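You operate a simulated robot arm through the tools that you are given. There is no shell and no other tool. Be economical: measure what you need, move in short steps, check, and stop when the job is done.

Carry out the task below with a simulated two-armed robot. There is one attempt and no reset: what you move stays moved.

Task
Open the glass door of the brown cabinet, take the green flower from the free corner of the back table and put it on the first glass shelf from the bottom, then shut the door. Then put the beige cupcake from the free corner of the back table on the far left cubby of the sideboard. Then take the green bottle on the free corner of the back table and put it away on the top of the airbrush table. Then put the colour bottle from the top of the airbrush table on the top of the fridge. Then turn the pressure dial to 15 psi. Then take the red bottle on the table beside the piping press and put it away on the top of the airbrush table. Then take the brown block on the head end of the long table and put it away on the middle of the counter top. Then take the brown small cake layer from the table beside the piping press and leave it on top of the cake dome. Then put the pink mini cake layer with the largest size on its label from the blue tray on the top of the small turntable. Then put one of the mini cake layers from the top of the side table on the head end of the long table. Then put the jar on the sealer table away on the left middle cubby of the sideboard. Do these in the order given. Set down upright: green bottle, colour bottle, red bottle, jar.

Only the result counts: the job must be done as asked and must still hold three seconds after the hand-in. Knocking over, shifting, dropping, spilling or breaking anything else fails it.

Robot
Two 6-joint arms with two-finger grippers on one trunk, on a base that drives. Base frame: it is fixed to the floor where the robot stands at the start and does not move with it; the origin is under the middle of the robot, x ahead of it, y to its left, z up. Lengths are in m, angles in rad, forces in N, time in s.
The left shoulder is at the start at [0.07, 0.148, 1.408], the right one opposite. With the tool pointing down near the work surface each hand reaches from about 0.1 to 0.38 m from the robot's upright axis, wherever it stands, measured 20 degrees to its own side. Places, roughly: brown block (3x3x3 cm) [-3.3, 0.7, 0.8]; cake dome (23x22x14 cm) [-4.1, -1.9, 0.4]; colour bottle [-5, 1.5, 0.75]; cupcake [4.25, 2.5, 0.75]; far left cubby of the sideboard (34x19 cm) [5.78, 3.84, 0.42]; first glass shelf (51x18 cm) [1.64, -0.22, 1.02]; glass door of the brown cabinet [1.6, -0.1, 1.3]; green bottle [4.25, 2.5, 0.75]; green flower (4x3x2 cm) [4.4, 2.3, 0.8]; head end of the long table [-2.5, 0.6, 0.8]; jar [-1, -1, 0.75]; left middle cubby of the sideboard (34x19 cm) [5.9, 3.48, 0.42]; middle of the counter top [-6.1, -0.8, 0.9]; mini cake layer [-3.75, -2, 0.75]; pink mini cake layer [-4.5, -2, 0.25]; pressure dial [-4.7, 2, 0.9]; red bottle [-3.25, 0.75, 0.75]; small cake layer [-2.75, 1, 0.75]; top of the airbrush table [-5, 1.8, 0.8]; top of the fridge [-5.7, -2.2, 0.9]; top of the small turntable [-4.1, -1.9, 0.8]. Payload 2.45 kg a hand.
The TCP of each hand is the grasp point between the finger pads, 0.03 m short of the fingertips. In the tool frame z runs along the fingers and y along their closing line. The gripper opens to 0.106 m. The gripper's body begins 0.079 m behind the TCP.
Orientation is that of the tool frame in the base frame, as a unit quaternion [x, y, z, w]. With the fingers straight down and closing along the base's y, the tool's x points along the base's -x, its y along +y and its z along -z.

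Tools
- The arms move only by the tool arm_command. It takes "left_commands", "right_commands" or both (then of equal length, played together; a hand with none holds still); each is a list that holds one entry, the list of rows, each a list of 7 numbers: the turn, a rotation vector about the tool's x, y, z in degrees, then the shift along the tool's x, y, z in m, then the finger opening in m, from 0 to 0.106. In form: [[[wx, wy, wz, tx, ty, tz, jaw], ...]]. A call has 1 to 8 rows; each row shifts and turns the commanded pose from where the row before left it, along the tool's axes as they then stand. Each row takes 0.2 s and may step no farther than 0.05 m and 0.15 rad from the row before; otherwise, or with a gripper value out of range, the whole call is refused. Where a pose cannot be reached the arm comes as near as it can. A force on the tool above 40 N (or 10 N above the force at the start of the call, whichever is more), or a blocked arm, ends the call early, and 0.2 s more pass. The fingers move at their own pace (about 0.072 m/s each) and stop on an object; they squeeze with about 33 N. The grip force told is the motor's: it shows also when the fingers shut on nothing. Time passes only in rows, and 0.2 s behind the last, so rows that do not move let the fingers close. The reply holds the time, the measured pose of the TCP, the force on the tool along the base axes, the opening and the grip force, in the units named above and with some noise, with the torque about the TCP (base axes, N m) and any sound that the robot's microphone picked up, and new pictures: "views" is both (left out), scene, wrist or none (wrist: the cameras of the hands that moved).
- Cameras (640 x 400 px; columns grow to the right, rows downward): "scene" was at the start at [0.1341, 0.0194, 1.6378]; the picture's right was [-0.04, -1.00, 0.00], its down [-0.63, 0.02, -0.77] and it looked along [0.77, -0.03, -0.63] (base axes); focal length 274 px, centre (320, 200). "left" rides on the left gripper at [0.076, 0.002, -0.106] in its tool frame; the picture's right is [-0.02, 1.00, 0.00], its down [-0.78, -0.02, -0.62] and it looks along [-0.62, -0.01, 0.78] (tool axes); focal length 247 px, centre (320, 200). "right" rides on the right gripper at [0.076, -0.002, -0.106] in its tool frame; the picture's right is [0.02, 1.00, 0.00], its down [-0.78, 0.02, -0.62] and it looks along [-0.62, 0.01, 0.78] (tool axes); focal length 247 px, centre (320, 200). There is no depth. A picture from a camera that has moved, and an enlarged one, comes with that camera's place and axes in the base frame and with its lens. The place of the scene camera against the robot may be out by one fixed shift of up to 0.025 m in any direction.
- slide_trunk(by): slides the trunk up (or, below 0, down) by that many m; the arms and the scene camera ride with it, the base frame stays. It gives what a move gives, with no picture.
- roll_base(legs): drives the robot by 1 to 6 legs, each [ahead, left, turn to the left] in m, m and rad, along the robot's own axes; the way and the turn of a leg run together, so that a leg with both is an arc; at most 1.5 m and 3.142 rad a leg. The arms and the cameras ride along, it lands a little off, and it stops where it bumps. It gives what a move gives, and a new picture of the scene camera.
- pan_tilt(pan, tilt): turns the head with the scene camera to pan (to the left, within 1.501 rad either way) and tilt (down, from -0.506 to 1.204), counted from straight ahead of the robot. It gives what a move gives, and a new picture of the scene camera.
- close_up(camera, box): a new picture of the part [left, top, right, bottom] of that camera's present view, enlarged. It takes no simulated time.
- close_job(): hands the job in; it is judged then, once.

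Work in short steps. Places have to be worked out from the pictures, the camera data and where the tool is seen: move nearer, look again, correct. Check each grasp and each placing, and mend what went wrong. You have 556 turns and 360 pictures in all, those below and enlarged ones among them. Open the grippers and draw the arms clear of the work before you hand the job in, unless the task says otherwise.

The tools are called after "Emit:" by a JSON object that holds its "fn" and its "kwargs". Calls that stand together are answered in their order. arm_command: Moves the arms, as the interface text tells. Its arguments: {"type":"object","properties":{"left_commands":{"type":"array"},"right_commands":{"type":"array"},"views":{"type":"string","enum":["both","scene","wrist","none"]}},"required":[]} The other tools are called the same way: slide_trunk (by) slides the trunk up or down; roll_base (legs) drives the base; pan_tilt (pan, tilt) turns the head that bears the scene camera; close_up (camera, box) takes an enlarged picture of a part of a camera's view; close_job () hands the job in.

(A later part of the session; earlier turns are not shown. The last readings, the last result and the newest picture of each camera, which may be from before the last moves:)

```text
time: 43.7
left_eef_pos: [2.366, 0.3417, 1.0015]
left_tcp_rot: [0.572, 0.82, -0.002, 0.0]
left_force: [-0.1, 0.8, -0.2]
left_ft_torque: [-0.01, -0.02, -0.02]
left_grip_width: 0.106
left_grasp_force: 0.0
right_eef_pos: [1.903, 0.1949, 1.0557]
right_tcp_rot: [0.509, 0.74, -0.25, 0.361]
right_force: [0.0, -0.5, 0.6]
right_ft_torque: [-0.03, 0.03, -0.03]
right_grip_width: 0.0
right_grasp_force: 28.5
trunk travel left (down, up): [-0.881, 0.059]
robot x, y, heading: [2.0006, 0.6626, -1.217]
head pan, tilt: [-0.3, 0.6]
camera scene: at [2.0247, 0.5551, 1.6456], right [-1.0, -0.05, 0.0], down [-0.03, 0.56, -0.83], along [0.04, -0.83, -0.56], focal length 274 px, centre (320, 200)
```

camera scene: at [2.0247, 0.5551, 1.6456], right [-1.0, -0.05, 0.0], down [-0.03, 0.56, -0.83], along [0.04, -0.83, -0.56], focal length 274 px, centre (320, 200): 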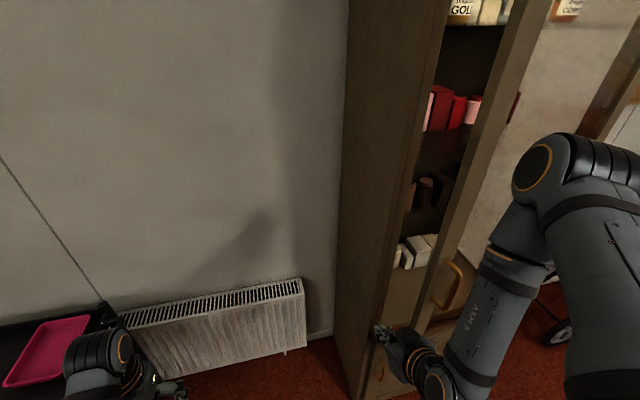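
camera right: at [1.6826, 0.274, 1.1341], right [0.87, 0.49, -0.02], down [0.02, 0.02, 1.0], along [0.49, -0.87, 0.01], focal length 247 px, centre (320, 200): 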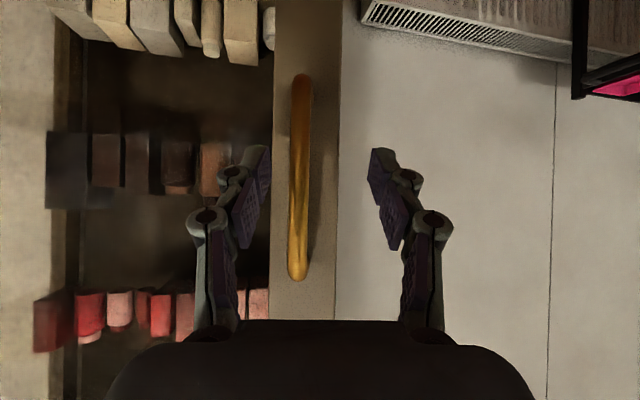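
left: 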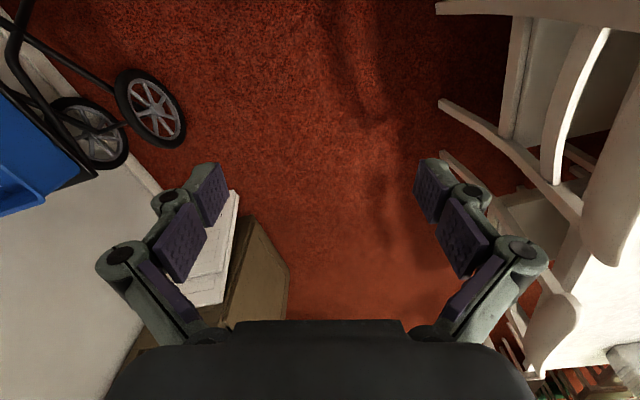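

Fingertips are just past the door edge plane; a bit more forward, then push right.

Emit:
{"fn": "roll_base", "kwargs": {"legs": [[0.05, 0, 0], [0.03, -0.16, 0]]}}

```text
time: 45.4
left_eef_pos: [2.2809, 0.229, 1.0005]
left_tcp_rot: [0.575, 0.818, 0.001, -0.001]
left_force: [-0.8, -0.8, -0.5]
left_ft_torque: [0.06, -0.02, -0.03]
left_grip_width: 0.106
left_grasp_force: 0.0
right_eef_pos: [1.8244, 0.0879, 1.0541]
right_tcp_rot: [0.505, 0.745, -0.239, 0.364]
right_force: [0.4, -0.3, -0.1]
right_ft_torque: [0.02, -0.03, 0.03]
right_grip_width: 0.0
right_grasp_force: 28.7
trunk travel left (down, up): [-0.881, 0.059]
robot x, y, heading: [1.9245, 0.5589, -1.222]
head pan, tilt: [-0.3, 0.6]
stopped in leg 2: the force on the tool passed its limit at 102 N (the readings are from after the stop); the commanded pose is now the measured one
camera scene: at [1.94, 0.4402, 1.6448], right [-1.0, -0.05, 0.0], down [-0.03, 0.57, -0.82], along [0.04, -0.82, -0.57], focal length 274 px, centre (320, 200)
```

scene: 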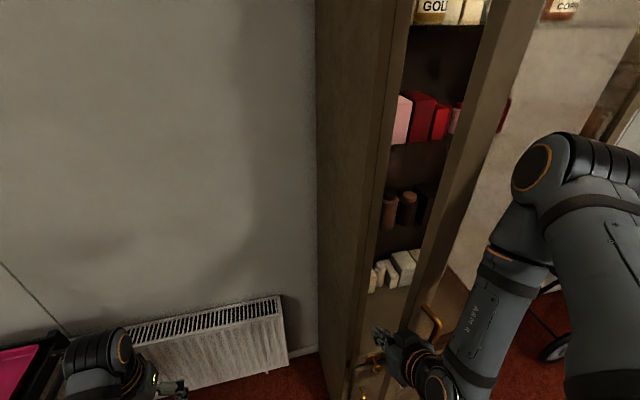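

The impact was too abrupt; I push gently with the arm instead.

Emit:
{"fn": "arm_command", "kwargs": {"right_commands": [[[0, 0, 0, 0, -0.012, 0, 0], [0, 0, 0, 0, -0.012, 0, 0], [0, 0, 0, 0, -0.012, 0, 0], [0, 0, 0, 0, -0.012, 0, 0], [0, 0, 0, 0, -0.012, 0, 0], [0, 0, 0, 0, -0.012, 0, 0]]], "views": "both"}}

```text
time: 46.0
left_eef_pos: [2.2848, 0.2358, 1.0015]
left_tcp_rot: [0.573, 0.82, -0.004, -0.001]
left_force: [-0.5, 0.3, 0.9]
left_ft_torque: [-0.01, -0.08, -0.01]
left_grip_width: 0.1061
left_grasp_force: 0.0
right_eef_pos: [1.8186, 0.0962, 1.0566]
right_tcp_rot: [0.5, 0.753, -0.228, 0.363]
right_force: [29.1, 19.7, 5.8]
right_ft_torque: [-0.49, 1.06, -1.35]
right_grip_width: 0.0
right_grasp_force: 28.6
trunk travel left (down, up): [-0.881, 0.059]
robot x, y, heading: [1.9226, 0.5606, -1.217]
head pan, tilt: [-0.3, 0.6]
stopped in row 2 (right hand): the force on the tool passed its limit at 50 N (the readings are from after the stop); the commanded pose is now the measured one
camera scene: at [1.9468, 0.4509, 1.646], right [-1.0, -0.05, 0.0], down [-0.03, 0.56, -0.83], along [0.04, -0.83, -0.56], focal length 274 px, centre (320, 200)
camera right: at [1.7663, 0.2165, 1.0651], right [0.91, 0.41, 0.0], down [0.0, -0.01, 1.0], along [0.41, -0.91, -0.01], focal length 247 px, centre (320, 200)
```

scene: 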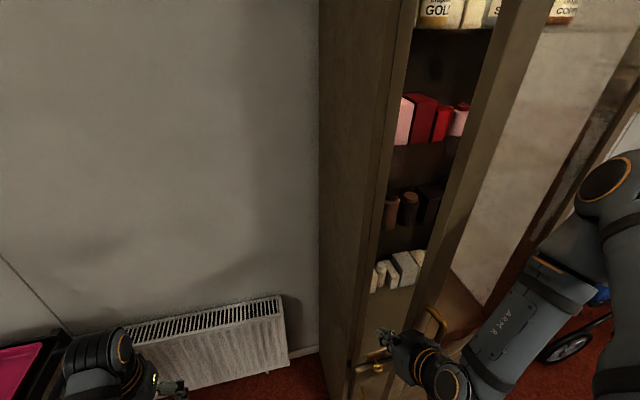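
right: 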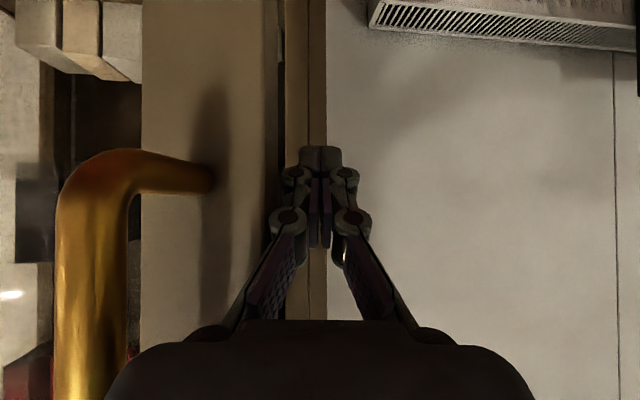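

The finger is pressing the door's end face, which is inefficient. I retreat and will regrasp the handle with the base turned square to the opened door; first check the chairs' clearance on the right.

Emit:
{"fn": "roll_base", "kwargs": {"legs": [[0, 0.05, 0], [-0.17, 0, 0]]}}

Emit:
{"fn": "pan_tilt", "kwargs": {"pan": -1.5, "tilt": 0.7}}

```text
time: 48.0
left_eef_pos: [2.2733, 0.4096, 0.9992]
left_tcp_rot: [0.572, 0.82, 0.0, -0.001]
left_force: [0.1, 0.5, 0.5]
left_ft_torque: [0.03, 0.02, 0.0]
left_grip_width: 0.1061
left_grasp_force: 0.0
right_eef_pos: [1.8036, 0.2647, 1.0527]
right_tcp_rot: [0.502, 0.75, -0.231, 0.363]
right_force: [0.7, 0.1, -0.3]
right_ft_torque: [0.0, -0.02, 0.02]
right_grip_width: 0.0
right_grasp_force: 28.6
trunk travel left (down, up): [-0.881, 0.059]
robot x, y, heading: [1.9143, 0.7367, -1.217]
head pan, tilt: [-0.3, 0.6]
camera scene: at [1.9333, 0.6202, 1.6448], right [-1.0, -0.05, 0.0], down [-0.03, 0.57, -0.82], along [0.04, -0.82, -0.57], focal length 274 px, centre (320, 200)
```

scene: 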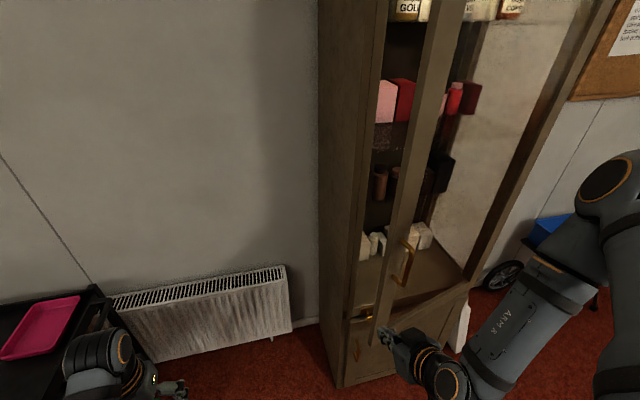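

```text
time: 49.4
left_eef_pos: [2.2718, 0.4113, 0.9995]
left_tcp_rot: [0.573, 0.82, -0.001, -0.001]
left_force: [-0.3, -0.6, 0.0]
left_ft_torque: [0.0, -0.01, 0.01]
left_grip_width: 0.1058
left_grasp_force: 0.1
right_eef_pos: [1.8032, 0.2676, 1.0543]
right_tcp_rot: [0.502, 0.75, -0.231, 0.364]
right_force: [-0.4, 0.3, -0.2]
right_ft_torque: [0.01, 0.0, -0.01]
right_grip_width: 0.0001
right_grasp_force: 28.4
trunk travel left (down, up): [-0.881, 0.059]
robot x, y, heading: [1.9088, 0.7419, -1.218]
head pan, tilt: [-1.499, 0.7]
camera scene: at [1.8496, 0.6777, 1.6366], right [-0.41, 0.91, 0.0], down [0.59, 0.27, -0.76], along [-0.7, -0.32, -0.64], focal length 274 px, centre (320, 200)
```

scene: 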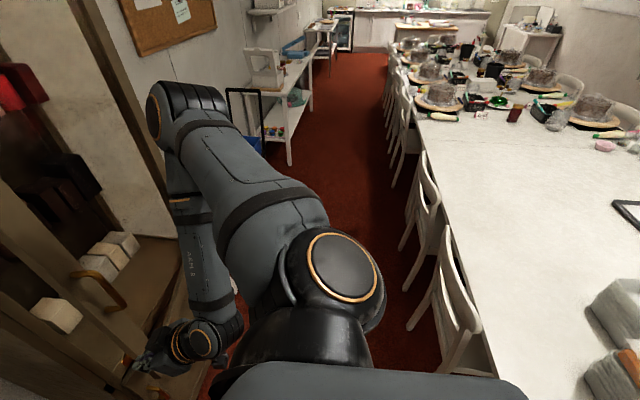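

Chairs lie at y>0.84 for x<1.2, so there's room. I shift right, turn left 0.36 rad, staying clear of the door.

Emit:
{"fn": "roll_base", "kwargs": {"legs": [[-0.05, -0.31, 0], [0, 0, 0.36]]}}

Emit:
{"fn": "arm_command", "kwargs": {"right_commands": [[[1.5, 0, 1.2, 0, 0, 0, 0.08], [0, 0, 0, 0, 0, 0, 0.08], [0, 0, 0, 0, 0, 0, 0.08]]], "views": "wrist"}}

```text
time: 52.6
left_eef_pos: [2.0495, 0.4974, 1.0]
left_tcp_rot: [0.418, 0.909, -0.001, 0.0]
left_force: [0.7, -0.4, 0.3]
left_ft_torque: [-0.02, 0.0, 0.02]
left_grip_width: 0.106
left_grasp_force: 0.1
right_eef_pos: [1.6614, 0.1987, 1.0537]
right_tcp_rot: [0.36, 0.828, -0.162, 0.399]
right_force: [0.3, 0.3, 0.4]
right_ft_torque: [0.03, 0.02, 0.03]
right_grip_width: 0.0001
right_grasp_force: 28.7
trunk travel left (down, up): [-0.881, 0.059]
robot x, y, heading: [1.596, 0.6766, -0.853]
head pan, tilt: [-1.499, 0.7]
camera scene: at [1.569, 0.6004, 1.6366], right [-0.71, 0.71, 0.0], down [0.46, 0.45, -0.76], along [-0.54, -0.54, -0.64], focal length 274 px, centre (320, 200)
```

scene: 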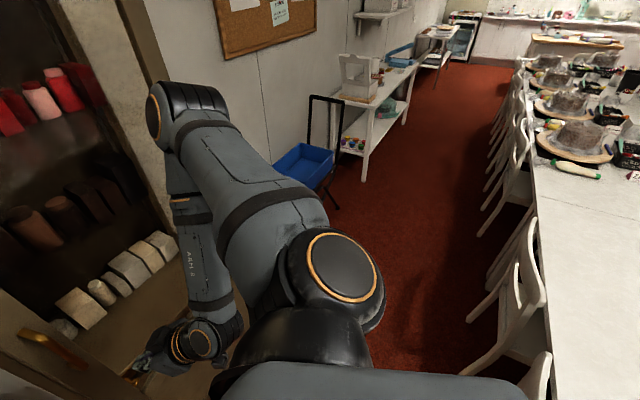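

```text
time: 53.4
left_eef_pos: [2.0501, 0.4992, 1.0007]
left_tcp_rot: [0.417, 0.909, -0.002, 0.0]
left_force: [0.0, -0.2, 0.5]
left_ft_torque: [0.0, -0.01, 0.02]
left_grip_width: 0.1062
left_grasp_force: 0.1
right_eef_pos: [1.6607, 0.1992, 1.0543]
right_tcp_rot: [0.374, 0.821, -0.17, 0.395]
right_force: [-1.1, -0.8, -0.3]
right_ft_torque: [0.0, 0.02, 0.02]
right_grip_width: 0.0801
right_grasp_force: 0.1
trunk travel left (down, up): [-0.881, 0.059]
robot x, y, heading: [1.5963, 0.6754, -0.861]
head pan, tilt: [-1.499, 0.7]
camera right: at [1.5738, 0.2964, 1.0624], right [0.74, 0.67, 0.0], down [0.01, -0.01, 1.0], along [0.67, -0.74, -0.01], focal length 247 px, centre (320, 200)
```

right: 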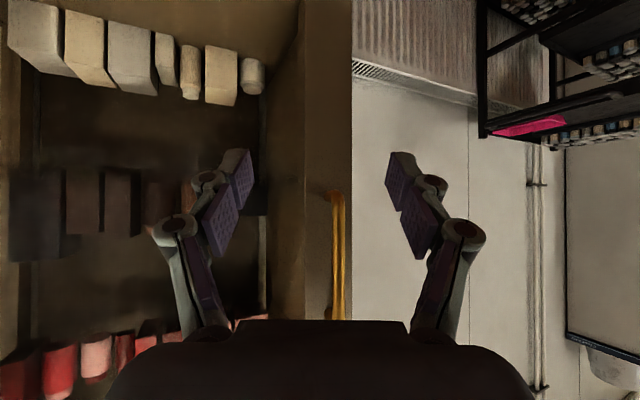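

The handle looks odd from here; I check the door angle with the scene camera.

Emit:
{"fn": "pan_tilt", "kwargs": {"pan": -0.1, "tilt": 0.75}}

```text
time: 54.9
left_eef_pos: [2.0497, 0.4983, 0.9993]
left_tcp_rot: [0.417, 0.909, -0.001, 0.0]
left_force: [0.4, 0.3, 0.4]
left_ft_torque: [0.02, 0.03, -0.02]
left_grip_width: 0.1059
left_grasp_force: 0.1
right_eef_pos: [1.6613, 0.1985, 1.0547]
right_tcp_rot: [0.375, 0.822, -0.169, 0.395]
right_force: [0.8, -0.5, -0.8]
right_ft_torque: [0.0, -0.01, 0.02]
right_grip_width: 0.0799
right_grasp_force: 0.0
trunk travel left (down, up): [-0.881, 0.059]
robot x, y, heading: [1.597, 0.6749, -0.856]
head pan, tilt: [-0.099, 0.75]
camera scene: at [1.677, 0.5926, 1.6324], right [-0.82, -0.57, 0.0], down [-0.39, 0.56, -0.73], along [0.42, -0.6, -0.68], focal length 274 px, centre (320, 200)
```

scene: 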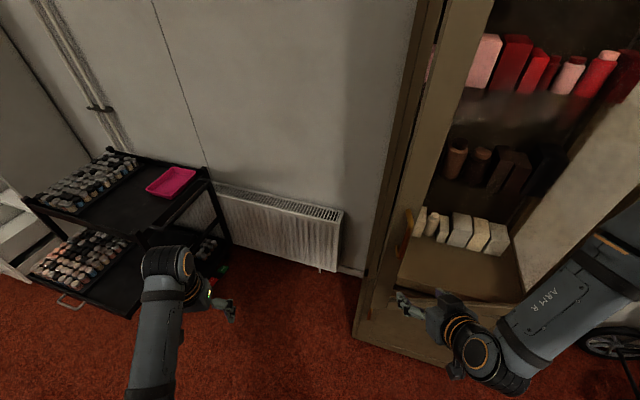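

The door swung back to ~16° open; handle now at about (1.76, 0.115). I approach it with the right hand square on.

Emit:
{"fn": "arm_command", "kwargs": {"right_commands": [[[0, 0, 0, -0.0295, 0.0043, 0.0131, 0.08], [0, 0, 0, -0.0295, 0.0043, 0.0131, 0.08], [0, 0, 0, -0.0295, 0.0043, 0.0131, 0.08], [0, 0, 0, -0.0295, 0.0043, 0.0131, 0.08]]], "views": "wrist"}}

```text
time: 55.9
left_eef_pos: [2.0511, 0.4977, 0.9997]
left_tcp_rot: [0.417, 0.909, -0.002, -0.001]
left_force: [0.3, 0.0, 0.4]
left_ft_torque: [-0.01, 0.02, 0.0]
left_grip_width: 0.106
left_grasp_force: 0.1
right_eef_pos: [1.7246, 0.1163, 1.1227]
right_tcp_rot: [0.373, 0.822, -0.169, 0.396]
right_force: [-1.2, 0.3, -0.7]
right_ft_torque: [0.03, 0.02, 0.02]
right_grip_width: 0.0799
right_grasp_force: 0.0
right hand out of reach, approached as far as the arm can: row 2, 3, 4
trunk travel left (down, up): [-0.881, 0.059]
robot x, y, heading: [1.5992, 0.6758, -0.857]
head pan, tilt: [-0.099, 0.75]
camera right: at [1.6361, 0.2129, 1.1304], right [0.74, 0.67, 0.0], down [0.01, -0.01, 1.0], along [0.67, -0.74, -0.01], focal length 247 px, centre (320, 200)
```

right: 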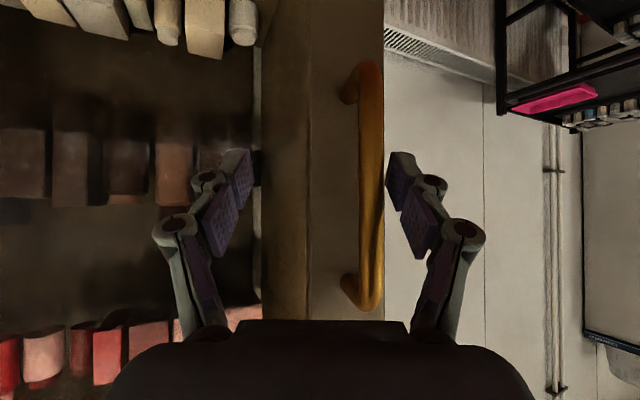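

Bar is 2.7 cm left of the hand center; shift the base left by that.

Emit:
{"fn": "roll_base", "kwargs": {"legs": [[0.0, 0.027, 0]]}}

Emit:
{"fn": "arm_command", "kwargs": {"right_commands": [[[0, 0, 0, 0, 0, 0, 0.08]]], "views": "wrist"}}

```text
time: 56.8
left_eef_pos: [2.0667, 0.511, 1.0016]
left_tcp_rot: [0.417, 0.909, 0.001, 0.001]
left_force: [-0.1, -1.3, 0.8]
left_ft_torque: [0.06, -0.03, 0.0]
left_grip_width: 0.1057
left_grasp_force: 0.2
right_eef_pos: [1.7372, 0.129, 1.1205]
right_tcp_rot: [0.375, 0.821, -0.167, 0.397]
right_force: [-0.4, -1.3, 0.1]
right_ft_torque: [0.02, -0.04, 0.11]
right_grip_width: 0.0802
right_grasp_force: 0.0
trunk travel left (down, up): [-0.881, 0.059]
robot x, y, heading: [1.6213, 0.6912, -0.86]
head pan, tilt: [-0.099, 0.75]
camera scene: at [1.6907, 0.6043, 1.6323], right [-0.82, -0.57, -0.01], down [-0.39, 0.56, -0.73], along [0.42, -0.6, -0.68], focal length 274 px, centre (320, 200)
```

scene: 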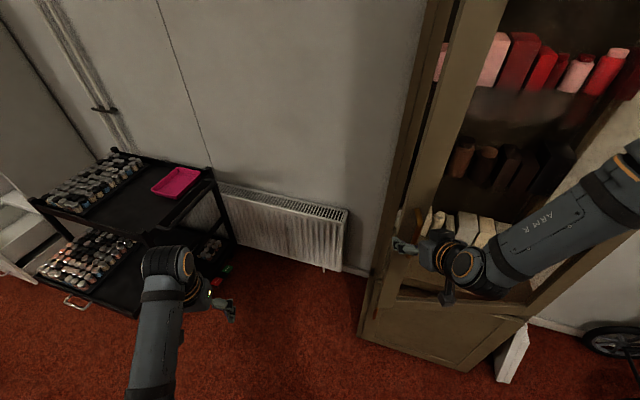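

```text
time: 57.2
left_eef_pos: [2.0707, 0.5167, 0.9998]
left_tcp_rot: [0.418, 0.909, -0.003, 0.0]
left_force: [1.0, -0.7, 0.3]
left_ft_torque: [-0.01, 0.03, -0.03]
left_grip_width: 0.1059
left_grasp_force: 0.1
right_eef_pos: [1.7454, 0.1353, 1.1222]
right_tcp_rot: [0.374, 0.821, -0.17, 0.396]
right_force: [1.2, 0.2, 0.3]
right_ft_torque: [-0.04, 0.03, -0.03]
right_grip_width: 0.0799
right_grasp_force: 0.0
trunk travel left (down, up): [-0.881, 0.059]
robot x, y, heading: [1.6197, 0.694, -0.853]
head pan, tilt: [-0.099, 0.75]
camera right: at [1.6576, 0.232, 1.1307], right [0.74, 0.67, 0.0], down [0.01, -0.01, 1.0], along [0.67, -0.74, -0.01], focal length 247 px, centre (320, 200)
```

right: 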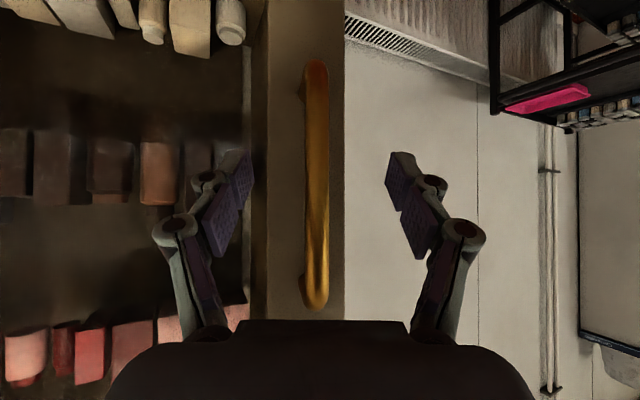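

Aligned. Close and pull slowly straight back along the arc, no yaw.

Emit:
{"fn": "arm_command", "kwargs": {"right_commands": [[[0, 0, 0, 0, 0, 0, 0.0], [0, 0, 0, 0, 0, 0, 0.0], [0, 0, 0, 0, 0, 0, 0.0], [0, 0, 0, 0, 0, 0, 0.0]]], "views": "none"}}

Emit:
{"fn": "arm_command", "kwargs": {"right_commands": [[[0, 0, 0, 0.0124, -0.0005, -0.0156, 0.0], [0, 0, 0, 0.0124, -0.0014, -0.0156, 0.0], [0, 0, 0, 0.0124, -0.0023, -0.0155, 0.0], [0, 0, 0, 0.0123, -0.0033, -0.0154, 0.0], [0, 0, 0, 0.0122, -0.0042, -0.0153, 0.0], [0, 0, 0, 0.012, -0.0051, -0.0151, 0.0]]], "views": "wrist"}}

```text
time: 58.2
left_eef_pos: [2.0705, 0.5167, 1.0006]
left_tcp_rot: [0.417, 0.909, -0.002, 0.0]
left_force: [0.0, -0.6, 0.4]
left_ft_torque: [0.02, -0.03, -0.01]
left_grip_width: 0.106
left_grasp_force: 0.2
right_eef_pos: [1.7434, 0.1349, 1.1215]
right_tcp_rot: [0.373, 0.822, -0.169, 0.396]
right_force: [1.8, 1.6, -0.4]
right_ft_torque: [-0.73, 0.4, -0.02]
right_grip_width: 0.0118
right_grasp_force: 38.5
trunk travel left (down, up): [-0.881, 0.059]
robot x, y, heading: [1.6211, 0.6959, -0.86]
head pan, tilt: [-0.099, 0.75]
```

```text
time: 59.6
left_eef_pos: [2.0743, 0.5172, 0.9992]
left_tcp_rot: [0.417, 0.909, -0.004, -0.002]
left_force: [-0.6, 0.4, -0.7]
left_ft_torque: [-0.02, 0.01, 0.02]
left_grip_width: 0.1061
left_grasp_force: 0.1
right_eef_pos: [1.7063, 0.1798, 1.1225]
right_tcp_rot: [0.372, 0.823, -0.169, 0.395]
right_force: [19.4, 18.7, -14.5]
right_ft_torque: [-0.4, 0.35, 0.09]
right_grip_width: 0.0116
right_grasp_force: 38.7
right hand out of reach, approached as far as the arm can: row 4, 5, 6
trunk travel left (down, up): [-0.881, 0.059]
robot x, y, heading: [1.6164, 0.6928, -0.861]
head pan, tilt: [-0.099, 0.75]
camera right: at [1.6183, 0.2763, 1.1311], right [0.74, 0.68, 0.0], down [0.01, -0.01, 1.0], along [0.68, -0.74, -0.01], focal length 247 px, centre (320, 200)
```

right: 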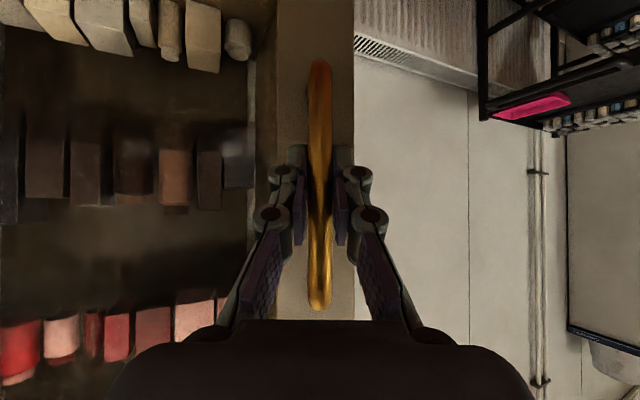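

Door is at ~28°. The arm can't retract farther, so I pull another ~10° with the base.

Emit:
{"fn": "roll_base", "kwargs": {"legs": [[-0.075, -0.016, 0]]}}

```text
time: 60.6
left_eef_pos: [2.0341, 0.55, 1.0]
left_tcp_rot: [0.415, 0.91, -0.004, -0.001]
left_force: [-0.6, -0.5, 0.7]
left_ft_torque: [0.08, -0.02, -0.01]
left_grip_width: 0.1059
left_grasp_force: 0.0
right_eef_pos: [1.6695, 0.2139, 1.1246]
right_tcp_rot: [0.365, 0.825, -0.162, 0.4]
right_force: [21.8, 23.8, -4.2]
right_ft_torque: [-0.86, 0.15, 0.15]
right_grip_width: 0.0122
right_grasp_force: 38.9
trunk travel left (down, up): [-0.881, 0.059]
robot x, y, heading: [1.5775, 0.7255, -0.861]
head pan, tilt: [-0.099, 0.75]
stopped in leg 1: the force on the tool passed its limit at 44 N (the readings are from after the stop); the commanded pose is now the measured one
camera scene: at [1.6622, 0.6441, 1.6324], right [-0.82, -0.58, 0.0], down [-0.4, 0.56, -0.73], along [0.42, -0.6, -0.68], focal length 274 px, centre (320, 200)
```

scene: 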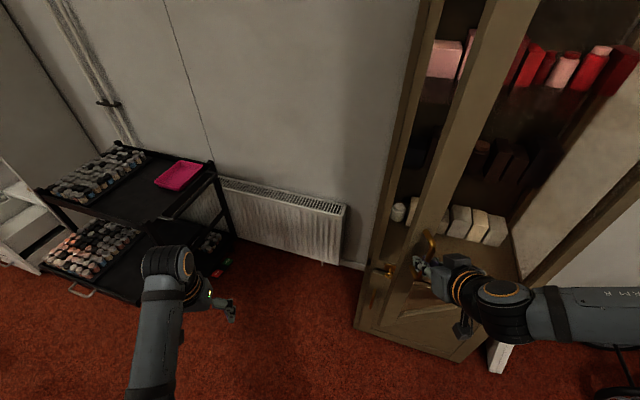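

Door ~34° open, gap ≈0.27 m – enough to get the hand behind it. I open the fingers and slide down off the bar.

Emit:
{"fn": "arm_command", "kwargs": {"right_commands": [[[0, 0, 0, 0, 0, 0, 0.06], [0, 0, 0, 0, 0, 0, 0.06], [0, 0, 0, 0.031, 0, 0.025, 0.06], [0, 0, 0, 0.031, 0, 0.025, 0.06], [0, 0, 0, 0.031, 0, 0.025, 0.06], [0, 0, 0, 0.02, 0, -0.025, 0.06], [0, 0, 0, 0.02, 0, -0.025, 0.06], [0, 0, 0, 0.02, 0, -0.025, 0.06]]], "views": "both"}}

```text
time: 62.4
left_eef_pos: [2.0256, 0.551, 1.0026]
left_tcp_rot: [0.416, 0.909, -0.002, 0.002]
left_force: [-0.6, -0.7, 0.5]
left_ft_torque: [-0.02, -0.03, 0.0]
left_grip_width: 0.1059
left_grasp_force: 0.1
right_eef_pos: [1.596, 0.2746, 1.0397]
right_tcp_rot: [0.369, 0.822, -0.167, 0.401]
right_force: [0.6, 0.2, 0.1]
right_ft_torque: [-0.02, -0.02, 0.0]
right_grip_width: 0.0602
right_grasp_force: 0.0
right hand out of reach, approached as far as the arm can: row 5
trunk travel left (down, up): [-0.881, 0.059]
robot x, y, heading: [1.5795, 0.7258, -0.858]
head pan, tilt: [-0.099, 0.75]
camera scene: at [1.6507, 0.645, 1.6329], right [-0.82, -0.58, 0.0], down [-0.39, 0.56, -0.73], along [0.42, -0.6, -0.68], focal length 274 px, centre (320, 200)
camera right: at [1.5074, 0.3705, 1.0467], right [0.73, 0.68, 0.0], down [0.0, 0.0, 1.0], along [0.68, -0.73, 0.0], focal length 247 px, centre (320, 200)
```

scene: 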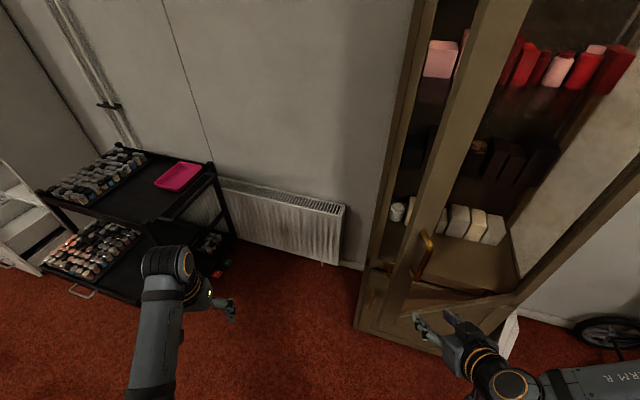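
right: 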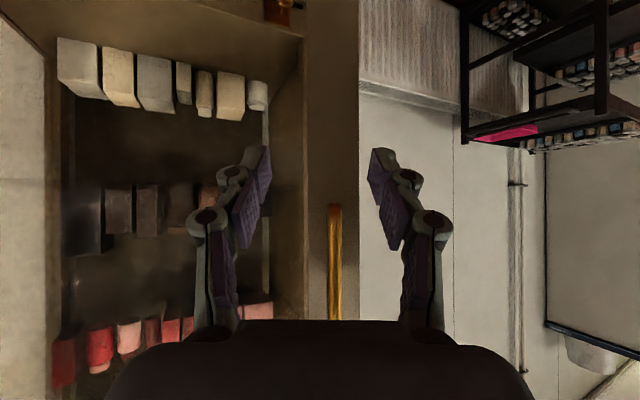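

Released cleanly with the door still ~31° open. I turn the base right and move left so the right hand can go around the free edge.

Emit:
{"fn": "roll_base", "kwargs": {"legs": [[0, 0, -0.64], [0.01, 0.51, 0]]}}

Emit:
{"fn": "pan_tilt", "kwargs": {"pan": -0.3, "tilt": 0.75}}

Emit:
{"fn": "arm_command", "kwargs": {"right_commands": [[[0, 0, 0, -0.02, 0, 0.026, 0.0], [0, 0, 0, -0.02, 0, 0.026, 0.0], [0, 0, 0, -0.02, 0, 0.026, 0.0], [0, 0, 0, 0, 0, 0, 0.0]]], "views": "both"}}

```text
time: 67.1
left_eef_pos: [2.3338, 0.3367, 1.001]
left_tcp_rot: [0.683, 0.731, -0.001, 0.0]
left_force: [-0.7, -0.2, 0.7]
left_ft_torque: [0.03, -0.03, -0.01]
left_grip_width: 0.1058
left_grasp_force: 0.0
right_eef_pos: [1.8235, 0.3745, 1.0388]
right_tcp_rot: [0.611, 0.663, -0.284, 0.326]
right_force: [0.7, 0.2, -0.3]
right_ft_torque: [0.0, -0.05, -0.03]
right_grip_width: 0.06
right_grasp_force: 0.1
trunk travel left (down, up): [-0.881, 0.059]
robot x, y, heading: [2.0757, 0.7472, -1.506]
head pan, tilt: [-0.099, 0.75]
camera scene: at [2.0769, 0.6391, 1.6323], right [-1.0, 0.03, 0.0], down [0.02, 0.68, -0.73], along [-0.02, -0.73, -0.68], focal length 274 px, centre (320, 200)
```

scene: 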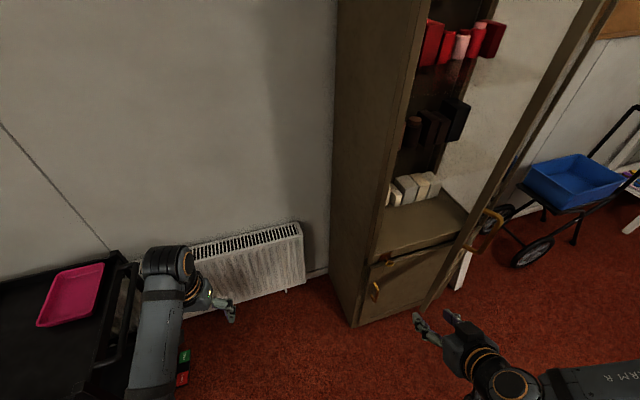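

```text
time: 67.8
left_eef_pos: [2.3349, 0.336, 1.001]
left_tcp_rot: [0.682, 0.731, -0.002, 0.0]
left_force: [0.6, -0.6, -0.1]
left_ft_torque: [0.0, 0.04, -0.01]
left_grip_width: 0.1059
left_grasp_force: 0.1
right_eef_pos: [1.8255, 0.3744, 1.0387]
right_tcp_rot: [0.611, 0.663, -0.286, 0.326]
right_force: [-0.5, 0.5, 0.2]
right_ft_torque: [0.01, -0.02, 0.02]
right_grip_width: 0.0601
right_grasp_force: 0.1
trunk travel left (down, up): [-0.881, 0.059]
robot x, y, heading: [2.0781, 0.7495, -1.501]
head pan, tilt: [-0.3, 0.75]
camera scene: at [2.0625, 0.6414, 1.6324], right [-0.97, 0.23, 0.0], down [0.16, 0.66, -0.73], along [-0.17, -0.71, -0.68], focal length 274 px, centre (320, 200)
```

scene: 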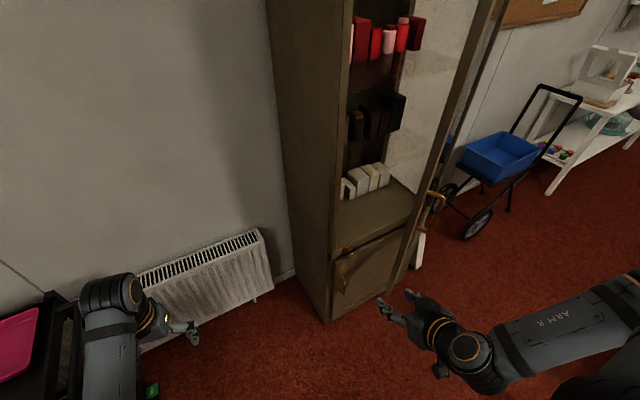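

```text
time: 68.8
left_eef_pos: [2.3342, 0.3359, 1.0012]
left_tcp_rot: [0.682, 0.731, -0.001, 0.0]
left_force: [0.6, 0.4, -0.5]
left_ft_torque: [0.02, -0.05, 0.0]
left_grip_width: 0.106
left_grasp_force: 0.1
right_eef_pos: [1.8292, 0.2778, 1.0389]
right_tcp_rot: [0.611, 0.663, -0.285, 0.326]
right_force: [-0.2, -0.3, -0.6]
right_ft_torque: [-0.02, -0.01, 0.02]
right_grip_width: 0.0
right_grasp_force: 29.0
right hand out of reach, approached as far as the arm can: row 1
trunk travel left (down, up): [-0.881, 0.059]
robot x, y, heading: [2.0788, 0.7522, -1.502]
head pan, tilt: [-0.3, 0.75]
camera scene: at [2.0612, 0.6411, 1.6323], right [-0.97, 0.23, 0.0], down [0.16, 0.66, -0.73], along [-0.17, -0.71, -0.68], focal length 274 px, centre (320, 200)
camera right: at [1.8165, 0.4075, 1.0461], right [0.99, 0.1, 0.0], down [0.0, -0.01, 1.0], along [0.1, -0.99, -0.01], focal length 247 px, centre (320, 200)
```

scene: 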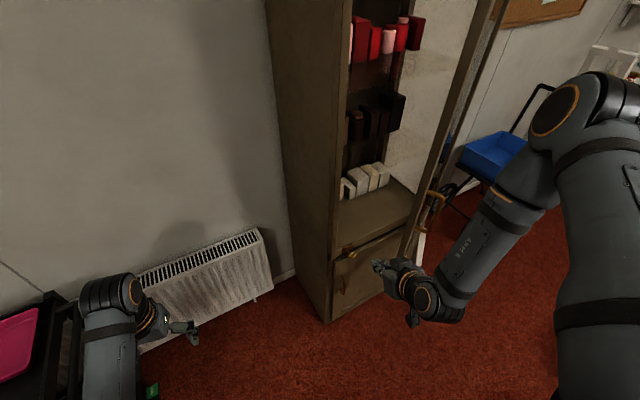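
right: 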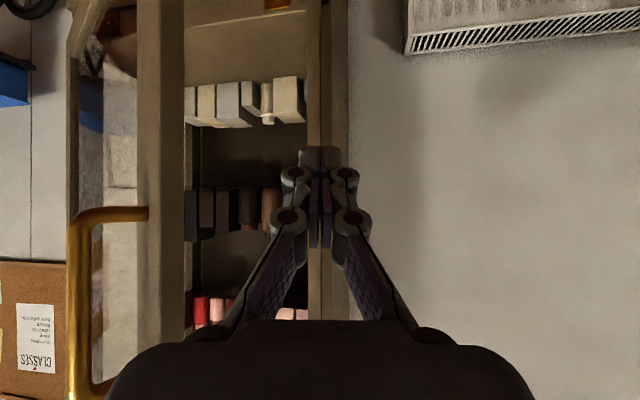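

The wrist view shows the gap clearly: door edge left, cabinet stile straight ahead. I drive forward 0.14 so the fingers go in past the edge.

Emit:
{"fn": "roll_base", "kwargs": {"legs": [[0.14, -0.02, 0]]}}

Emit:
{"fn": "arm_command", "kwargs": {"right_commands": [[[0, 0, 0, 0, -0.015, 0, 0], [0, 0, 0, 0, -0.015, 0, 0], [0, 0, 0, 0, -0.015, 0, 0], [0, 0, 0, 0, -0.015, 0, 0]]], "views": "wrist"}}

```text
time: 70.1
left_eef_pos: [2.3216, 0.1939, 1.0012]
left_tcp_rot: [0.683, 0.731, -0.002, 0.001]
left_force: [-0.1, 0.5, -0.2]
left_ft_torque: [-0.01, -0.01, 0.01]
left_grip_width: 0.1061
left_grasp_force: 0.0
right_eef_pos: [1.8176, 0.1357, 1.04]
right_tcp_rot: [0.612, 0.662, -0.286, 0.325]
right_force: [0.3, 0.3, 0.3]
right_ft_torque: [-0.03, -0.02, -0.01]
right_grip_width: 0.0001
right_grasp_force: 28.5
trunk travel left (down, up): [-0.881, 0.059]
robot x, y, heading: [2.0686, 0.6053, -1.501]
head pan, tilt: [-0.3, 0.75]
camera scene: at [2.0507, 0.4997, 1.6326], right [-0.97, 0.23, 0.0], down [0.16, 0.66, -0.73], along [-0.17, -0.71, -0.68], focal length 274 px, centre (320, 200)
```

scene: 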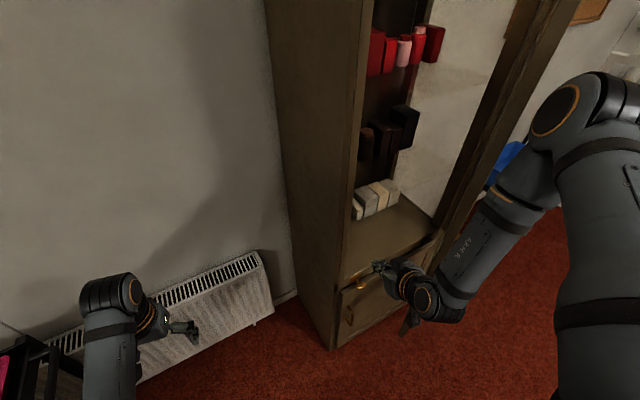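

```text
time: 71.1
left_eef_pos: [2.3227, 0.1948, 1.0008]
left_tcp_rot: [0.682, 0.731, -0.001, 0.001]
left_force: [0.0, 0.2, 0.4]
left_ft_torque: [0.03, -0.02, 0.02]
left_grip_width: 0.1059
left_grasp_force: 0.1
right_eef_pos: [1.7596, 0.1311, 1.0374]
right_tcp_rot: [0.611, 0.662, -0.286, 0.326]
right_force: [-0.2, 0.2, -0.2]
right_ft_torque: [-0.04, -0.03, 0.03]
right_grip_width: 0.0
right_grasp_force: 29.0
trunk travel left (down, up): [-0.881, 0.059]
robot x, y, heading: [2.0708, 0.6027, -1.505]
head pan, tilt: [-0.3, 0.75]
camera right: at [1.7458, 0.2609, 1.0449], right [0.99, 0.1, 0.0], down [0.0, 0.0, 1.0], along [0.1, -0.99, 0.0], focal length 247 px, centre (320, 200)
```

right: 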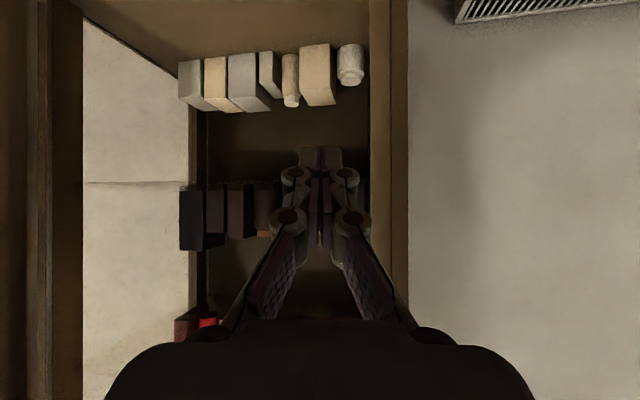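

The hand is inside the opening behind the door. I now push the door by driving right in small legs.

Emit:
{"fn": "roll_base", "kwargs": {"legs": [[-0.02, -0.1, 0]]}}

```text
time: 72.0
left_eef_pos: [2.2943, 0.1958, 0.9988]
left_tcp_rot: [0.683, 0.73, -0.004, -0.003]
left_force: [0.6, 0.6, -0.7]
left_ft_torque: [-0.02, 0.1, 0.03]
left_grip_width: 0.1059
left_grasp_force: 0.0
right_eef_pos: [1.734, 0.135, 1.0379]
right_tcp_rot: [0.611, 0.665, -0.283, 0.324]
right_force: [1.5, -0.4, -0.1]
right_ft_torque: [0.04, 0.05, -0.03]
right_grip_width: 0.0002
right_grasp_force: 28.3
trunk travel left (down, up): [-0.881, 0.059]
robot x, y, heading: [2.0326, 0.6081, -1.512]
head pan, tilt: [-0.3, 0.75]
stopped in leg 1: the robot was blocked; the commanded pose is now the measured one
camera scene: at [2.0254, 0.5003, 1.6323], right [-0.97, 0.23, 0.01], down [0.15, 0.66, -0.73], along [-0.17, -0.71, -0.68], focal length 274 px, centre (320, 200)
```

scene: 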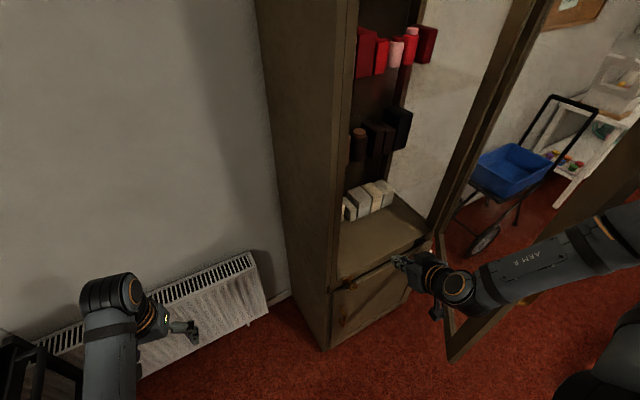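

The door swung much wider (forearm pushing its inner side). Continue with another small right leg.

Emit:
{"fn": "roll_base", "kwargs": {"legs": [[0.0, -0.08, 0]]}}

```text
time: 73.1
left_eef_pos: [2.2288, 0.2045, 1.0049]
left_tcp_rot: [0.685, 0.728, -0.008, 0.001]
left_force: [0.3, -0.1, -0.1]
left_ft_torque: [0.01, 0.02, 0.0]
left_grip_width: 0.1062
left_grasp_force: 0.1
right_eef_pos: [1.671, 0.1548, 1.0422]
right_tcp_rot: [0.615, 0.661, -0.281, 0.326]
right_force: [0.3, -0.1, 0.0]
right_ft_torque: [0.05, -0.01, 0.03]
right_grip_width: 0.0
right_grasp_force: 29.1
trunk travel left (down, up): [-0.881, 0.059]
robot x, y, heading: [1.9707, 0.6103, -1.511]
head pan, tilt: [-0.3, 0.75]
stopped in leg 1: the robot was blocked; the commanded pose is now the measured one
camera scene: at [1.9628, 0.5203, 1.6345], right [-0.97, 0.24, 0.0], down [0.16, 0.65, -0.74], along [-0.18, -0.72, -0.67], focal length 274 px, centre (320, 200)
```

scene: 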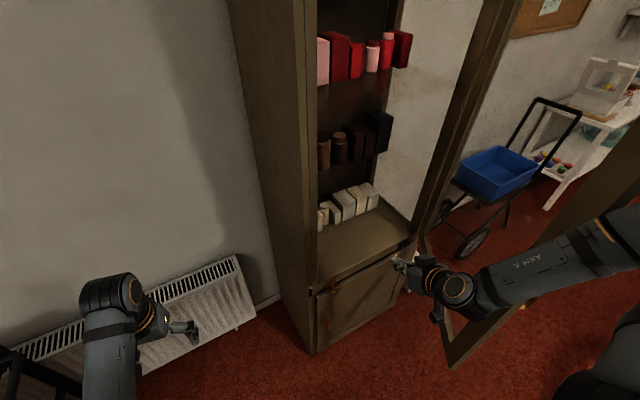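

Door is ~62° open. One or two more small pushes.

Emit:
{"fn": "roll_base", "kwargs": {"legs": [[0.0, -0.08, 0]]}}

Emit:
{"fn": "roll_base", "kwargs": {"legs": [[0.0, -0.08, 0]]}}

```text
time: 73.9
left_eef_pos: [2.2111, 0.2063, 1.004]
left_tcp_rot: [0.687, 0.726, -0.009, 0.002]
left_force: [-0.6, -1.0, -0.1]
left_ft_torque: [0.01, 0.01, -0.03]
left_grip_width: 0.1062
left_grasp_force: 0.1
right_eef_pos: [1.6522, 0.1627, 1.0385]
right_tcp_rot: [0.621, 0.657, -0.278, 0.324]
right_force: [0.1, 0.0, 0.4]
right_ft_torque: [-0.01, -0.01, 0.02]
right_grip_width: 0.0
right_grasp_force: 28.8
trunk travel left (down, up): [-0.881, 0.059]
robot x, y, heading: [1.9523, 0.6115, -1.519]
head pan, tilt: [-0.3, 0.75]
stopped in leg 1: the robot was blocked; the commanded pose is now the measured one
camera scene: at [1.9457, 0.5221, 1.6341], right [-0.97, 0.24, 0.0], down [0.16, 0.65, -0.74], along [-0.18, -0.72, -0.67], focal length 274 px, centre (320, 200)
```

scene: 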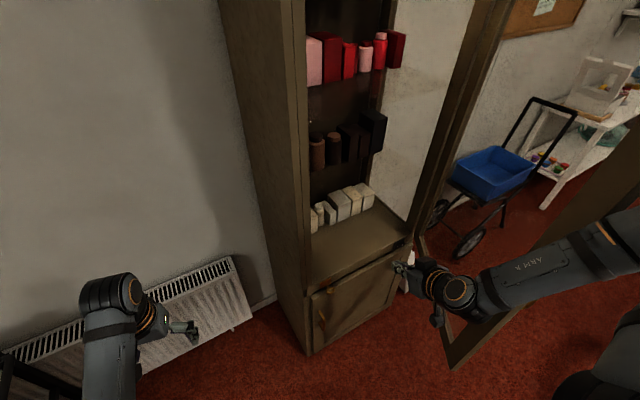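

```text
time: 74.7
left_eef_pos: [2.1911, 0.2056, 1.0055]
left_tcp_rot: [0.689, 0.724, -0.009, 0.003]
left_force: [0.1, -1.2, 0.5]
left_ft_torque: [0.02, 0.01, -0.01]
left_grip_width: 0.1058
left_grasp_force: 0.1
right_eef_pos: [1.6329, 0.1716, 1.0328]
right_tcp_rot: [0.628, 0.654, -0.273, 0.322]
right_force: [-0.5, 0.1, -0.8]
right_ft_torque: [-0.03, -0.01, 0.01]
right_grip_width: 0.0
right_grasp_force: 28.4
trunk travel left (down, up): [-0.881, 0.059]
robot x, y, heading: [1.9354, 0.6135, -1.517]
head pan, tilt: [-0.3, 0.75]
stopped in leg 1: the robot was blocked; the commanded pose is now the measured one
camera scene: at [1.927, 0.5233, 1.634], right [-0.97, 0.25, 0.0], down [0.16, 0.65, -0.74], along [-0.18, -0.72, -0.67], focal length 274 px, centre (320, 200)
```

scene: 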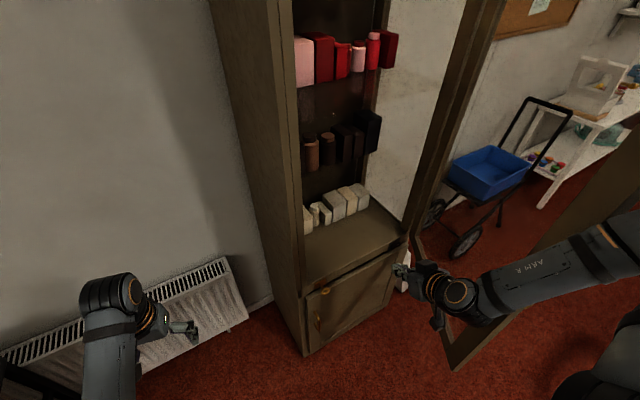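

At ~68°. I need it wider for access, so I back off to push nearer the free edge with the hand.

Emit:
{"fn": "roll_base", "kwargs": {"legs": [[-0.2, 0.02, 0], [0, -0.15, 0]]}}

```text
time: 77.3
left_eef_pos: [2.048, 0.387, 1.0]
left_tcp_rot: [0.687, 0.727, -0.002, 0.0]
left_force: [-1.0, -0.1, 0.0]
left_ft_torque: [0.0, 0.0, 0.01]
left_grip_width: 0.1061
left_grasp_force: 0.0
right_eef_pos: [1.4912, 0.3477, 1.0261]
right_tcp_rot: [0.629, 0.657, -0.267, 0.32]
right_force: [0.0, -0.1, -0.4]
right_ft_torque: [-0.02, 0.03, -0.02]
right_grip_width: 0.0
right_grasp_force: 28.8
trunk travel left (down, up): [-0.881, 0.059]
robot x, y, heading: [1.7984, 0.8013, -1.512]
head pan, tilt: [-0.3, 0.75]
camera scene: at [1.7804, 0.695, 1.6325], right [-0.97, 0.24, 0.0], down [0.16, 0.66, -0.73], along [-0.18, -0.71, -0.68], focal length 274 px, centre (320, 200)
```

scene: 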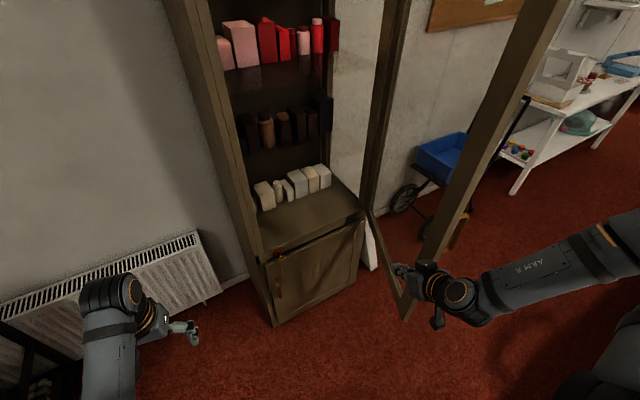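

The hand is right beside the door's inner edge. Push right.

Emit:
{"fn": "roll_base", "kwargs": {"legs": [[0.02, -0.12, 0]]}}

```text
time: 78.5
left_eef_pos: [1.9325, 0.3616, 1.0004]
left_tcp_rot: [0.686, 0.728, -0.002, 0.001]
left_force: [-0.1, 0.7, -0.8]
left_ft_torque: [0.01, 0.04, 0.02]
left_grip_width: 0.106
left_grasp_force: 0.0
right_eef_pos: [1.3752, 0.3218, 1.027]
right_tcp_rot: [0.627, 0.658, -0.267, 0.321]
right_force: [-0.3, 0.5, 0.8]
right_ft_torque: [-0.05, -0.01, 0.02]
right_grip_width: 0.0001
right_grasp_force: 29.1
trunk travel left (down, up): [-0.881, 0.059]
robot x, y, heading: [1.6787, 0.7785, -1.509]
head pan, tilt: [-0.3, 0.75]
camera scene: at [1.6639, 0.6699, 1.6326], right [-0.97, 0.24, 0.0], down [0.16, 0.66, -0.73], along [-0.18, -0.71, -0.68], focal length 274 px, centre (320, 200)
```

scene: 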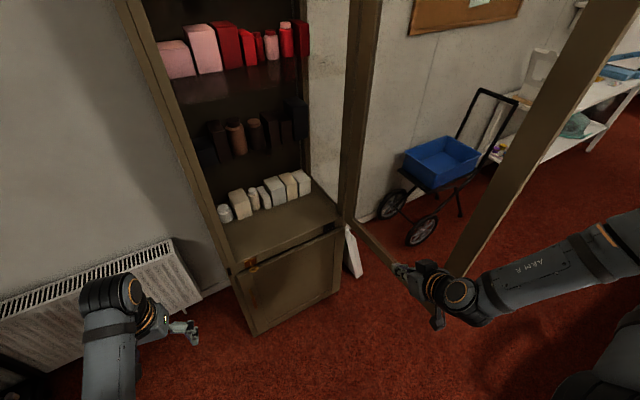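

Works smoothly; push another 0.15.

Emit:
{"fn": "roll_base", "kwargs": {"legs": [[0.03, -0.15, 0]]}}

```text
time: 79.9
left_eef_pos: [1.7867, 0.3229, 1.0007]
left_tcp_rot: [0.687, 0.727, -0.002, 0.0]
left_force: [1.5, 0.4, 0.2]
left_ft_torque: [0.02, 0.03, 0.0]
left_grip_width: 0.1059
left_grasp_force: 0.0
right_eef_pos: [1.2276, 0.2827, 1.0266]
right_tcp_rot: [0.628, 0.658, -0.266, 0.32]
right_force: [0.3, -0.5, 0.4]
right_ft_torque: [0.01, 0.03, -0.02]
right_grip_width: 0.0001
right_grasp_force: 28.7
trunk travel left (down, up): [-0.881, 0.059]
robot x, y, heading: [1.5332, 0.7368, -1.512]
head pan, tilt: [-0.3, 0.75]
camera scene: at [1.5166, 0.6302, 1.6325], right [-0.97, 0.24, 0.0], down [0.16, 0.66, -0.73], along [-0.18, -0.71, -0.68], focal length 274 px, centre (320, 200)
```

scene: 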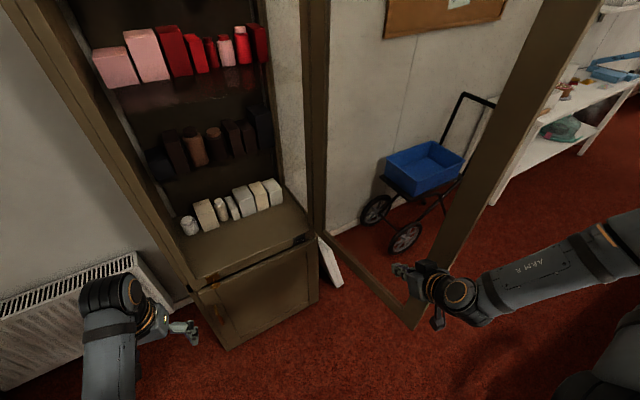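

The door is ~105° open. Now I leave: move left clear of the door, straighten the right hand down, then turn to +x.

Emit:
{"fn": "roll_base", "kwargs": {"legs": [[0, 0.3, 0], [0, 0, 1.5]]}}

Emit:
{"fn": "arm_command", "kwargs": {"right_commands": [[[0, 8.4, 0, 0, 0, 0, 0.1], [0, 8.4, 0, 0, 0, 0, 0.1], [0, 8.4, 0, 0.01, 0, 0, 0.1], [0, 8.4, 0, 0.01, 0.01, 0, 0.1], [0, 8.4, 0, 0.01, 0.02, 0, 0.1], [0, 7, 0, 0.02, 0.02, 0, 0.1]]], "views": "none"}}

Emit:
{"fn": "pan_tilt", "kwargs": {"pan": 0.3, "tilt": 0.3}}

```text
time: 85.7
left_eef_pos: [2.2605, 0.9823, 1.0007]
left_tcp_rot: [-0.001, 1.0, 0.0, 0.001]
left_force: [-1.2, -0.1, -0.2]
left_ft_torque: [0.0, 0.02, 0.0]
left_grip_width: 0.1061
left_grasp_force: 0.1
right_eef_pos: [2.2691, 0.424, 1.0269]
right_tcp_rot: [0.004, 0.909, 0.028, 0.416]
right_force: [-0.2, -0.2, 0.1]
right_ft_torque: [-0.04, 0.01, -0.01]
right_grip_width: 0.0002
right_grasp_force: 28.9
trunk travel left (down, up): [-0.881, 0.059]
robot x, y, heading: [1.8306, 0.7524, 0.003]
head pan, tilt: [-0.3, 0.75]
camera scene: at [1.9596, 0.753, 1.6324], right [-0.29, -0.96, 0.0], down [-0.65, 0.2, -0.73], along [0.7, -0.21, -0.68], focal length 274 px, centre (320, 200)
```

scene: 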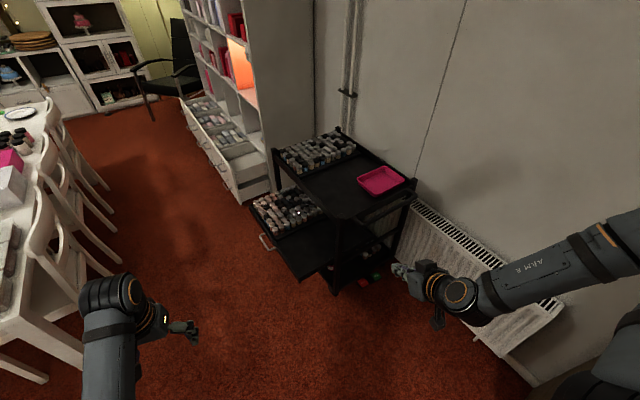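

```text
time: 87.1
left_eef_pos: [2.2604, 0.9825, 1.0023]
left_tcp_rot: [-0.001, 1.0, 0.0, 0.001]
left_force: [-0.3, 0.6, 0.1]
left_ft_torque: [-0.01, 0.02, 0.04]
left_grip_width: 0.106
left_grasp_force: 0.0
right_eef_pos: [2.2129, 0.4609, 1.0177]
right_tcp_rot: [-0.008, 1.0, 0.029, 0.003]
right_force: [-1.0, 0.3, 0.4]
right_ft_torque: [-0.01, -0.04, -0.03]
right_grip_width: 0.1002
right_grasp_force: 0.0
right hand out of reach, approached as far as the arm can: row 6
trunk travel left (down, up): [-0.881, 0.059]
robot x, y, heading: [1.8298, 0.7545, 0.005]
head pan, tilt: [-0.3, 0.75]
```

```text
time: 88.1
left_eef_pos: [2.2607, 0.9842, 1.0008]
left_tcp_rot: [-0.002, 1.0, -0.001, 0.0]
left_force: [-1.2, 0.2, 0.2]
left_ft_torque: [0.06, -0.02, 0.02]
left_grip_width: 0.1061
left_grasp_force: 0.0
right_eef_pos: [2.2127, 0.461, 1.0178]
right_tcp_rot: [-0.008, 1.0, 0.029, 0.002]
right_force: [0.3, 0.4, 0.5]
right_ft_torque: [0.0, 0.01, 0.01]
right_grip_width: 0.1
right_grasp_force: 0.0
trunk travel left (down, up): [-0.881, 0.059]
robot x, y, heading: [1.8313, 0.7551, 0.001]
head pan, tilt: [0.3, 0.3]
camera scene: at [1.9701, 0.8058, 1.6726], right [0.3, -0.95, 0.0], down [-0.28, -0.09, -0.95], along [0.91, 0.28, -0.3], focal length 274 px, centre (320, 200)
```

scene: 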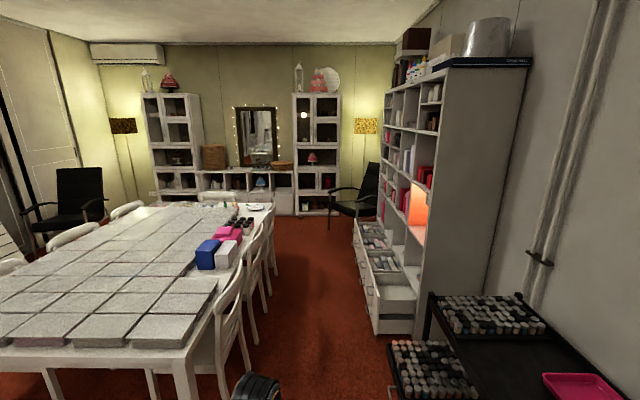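

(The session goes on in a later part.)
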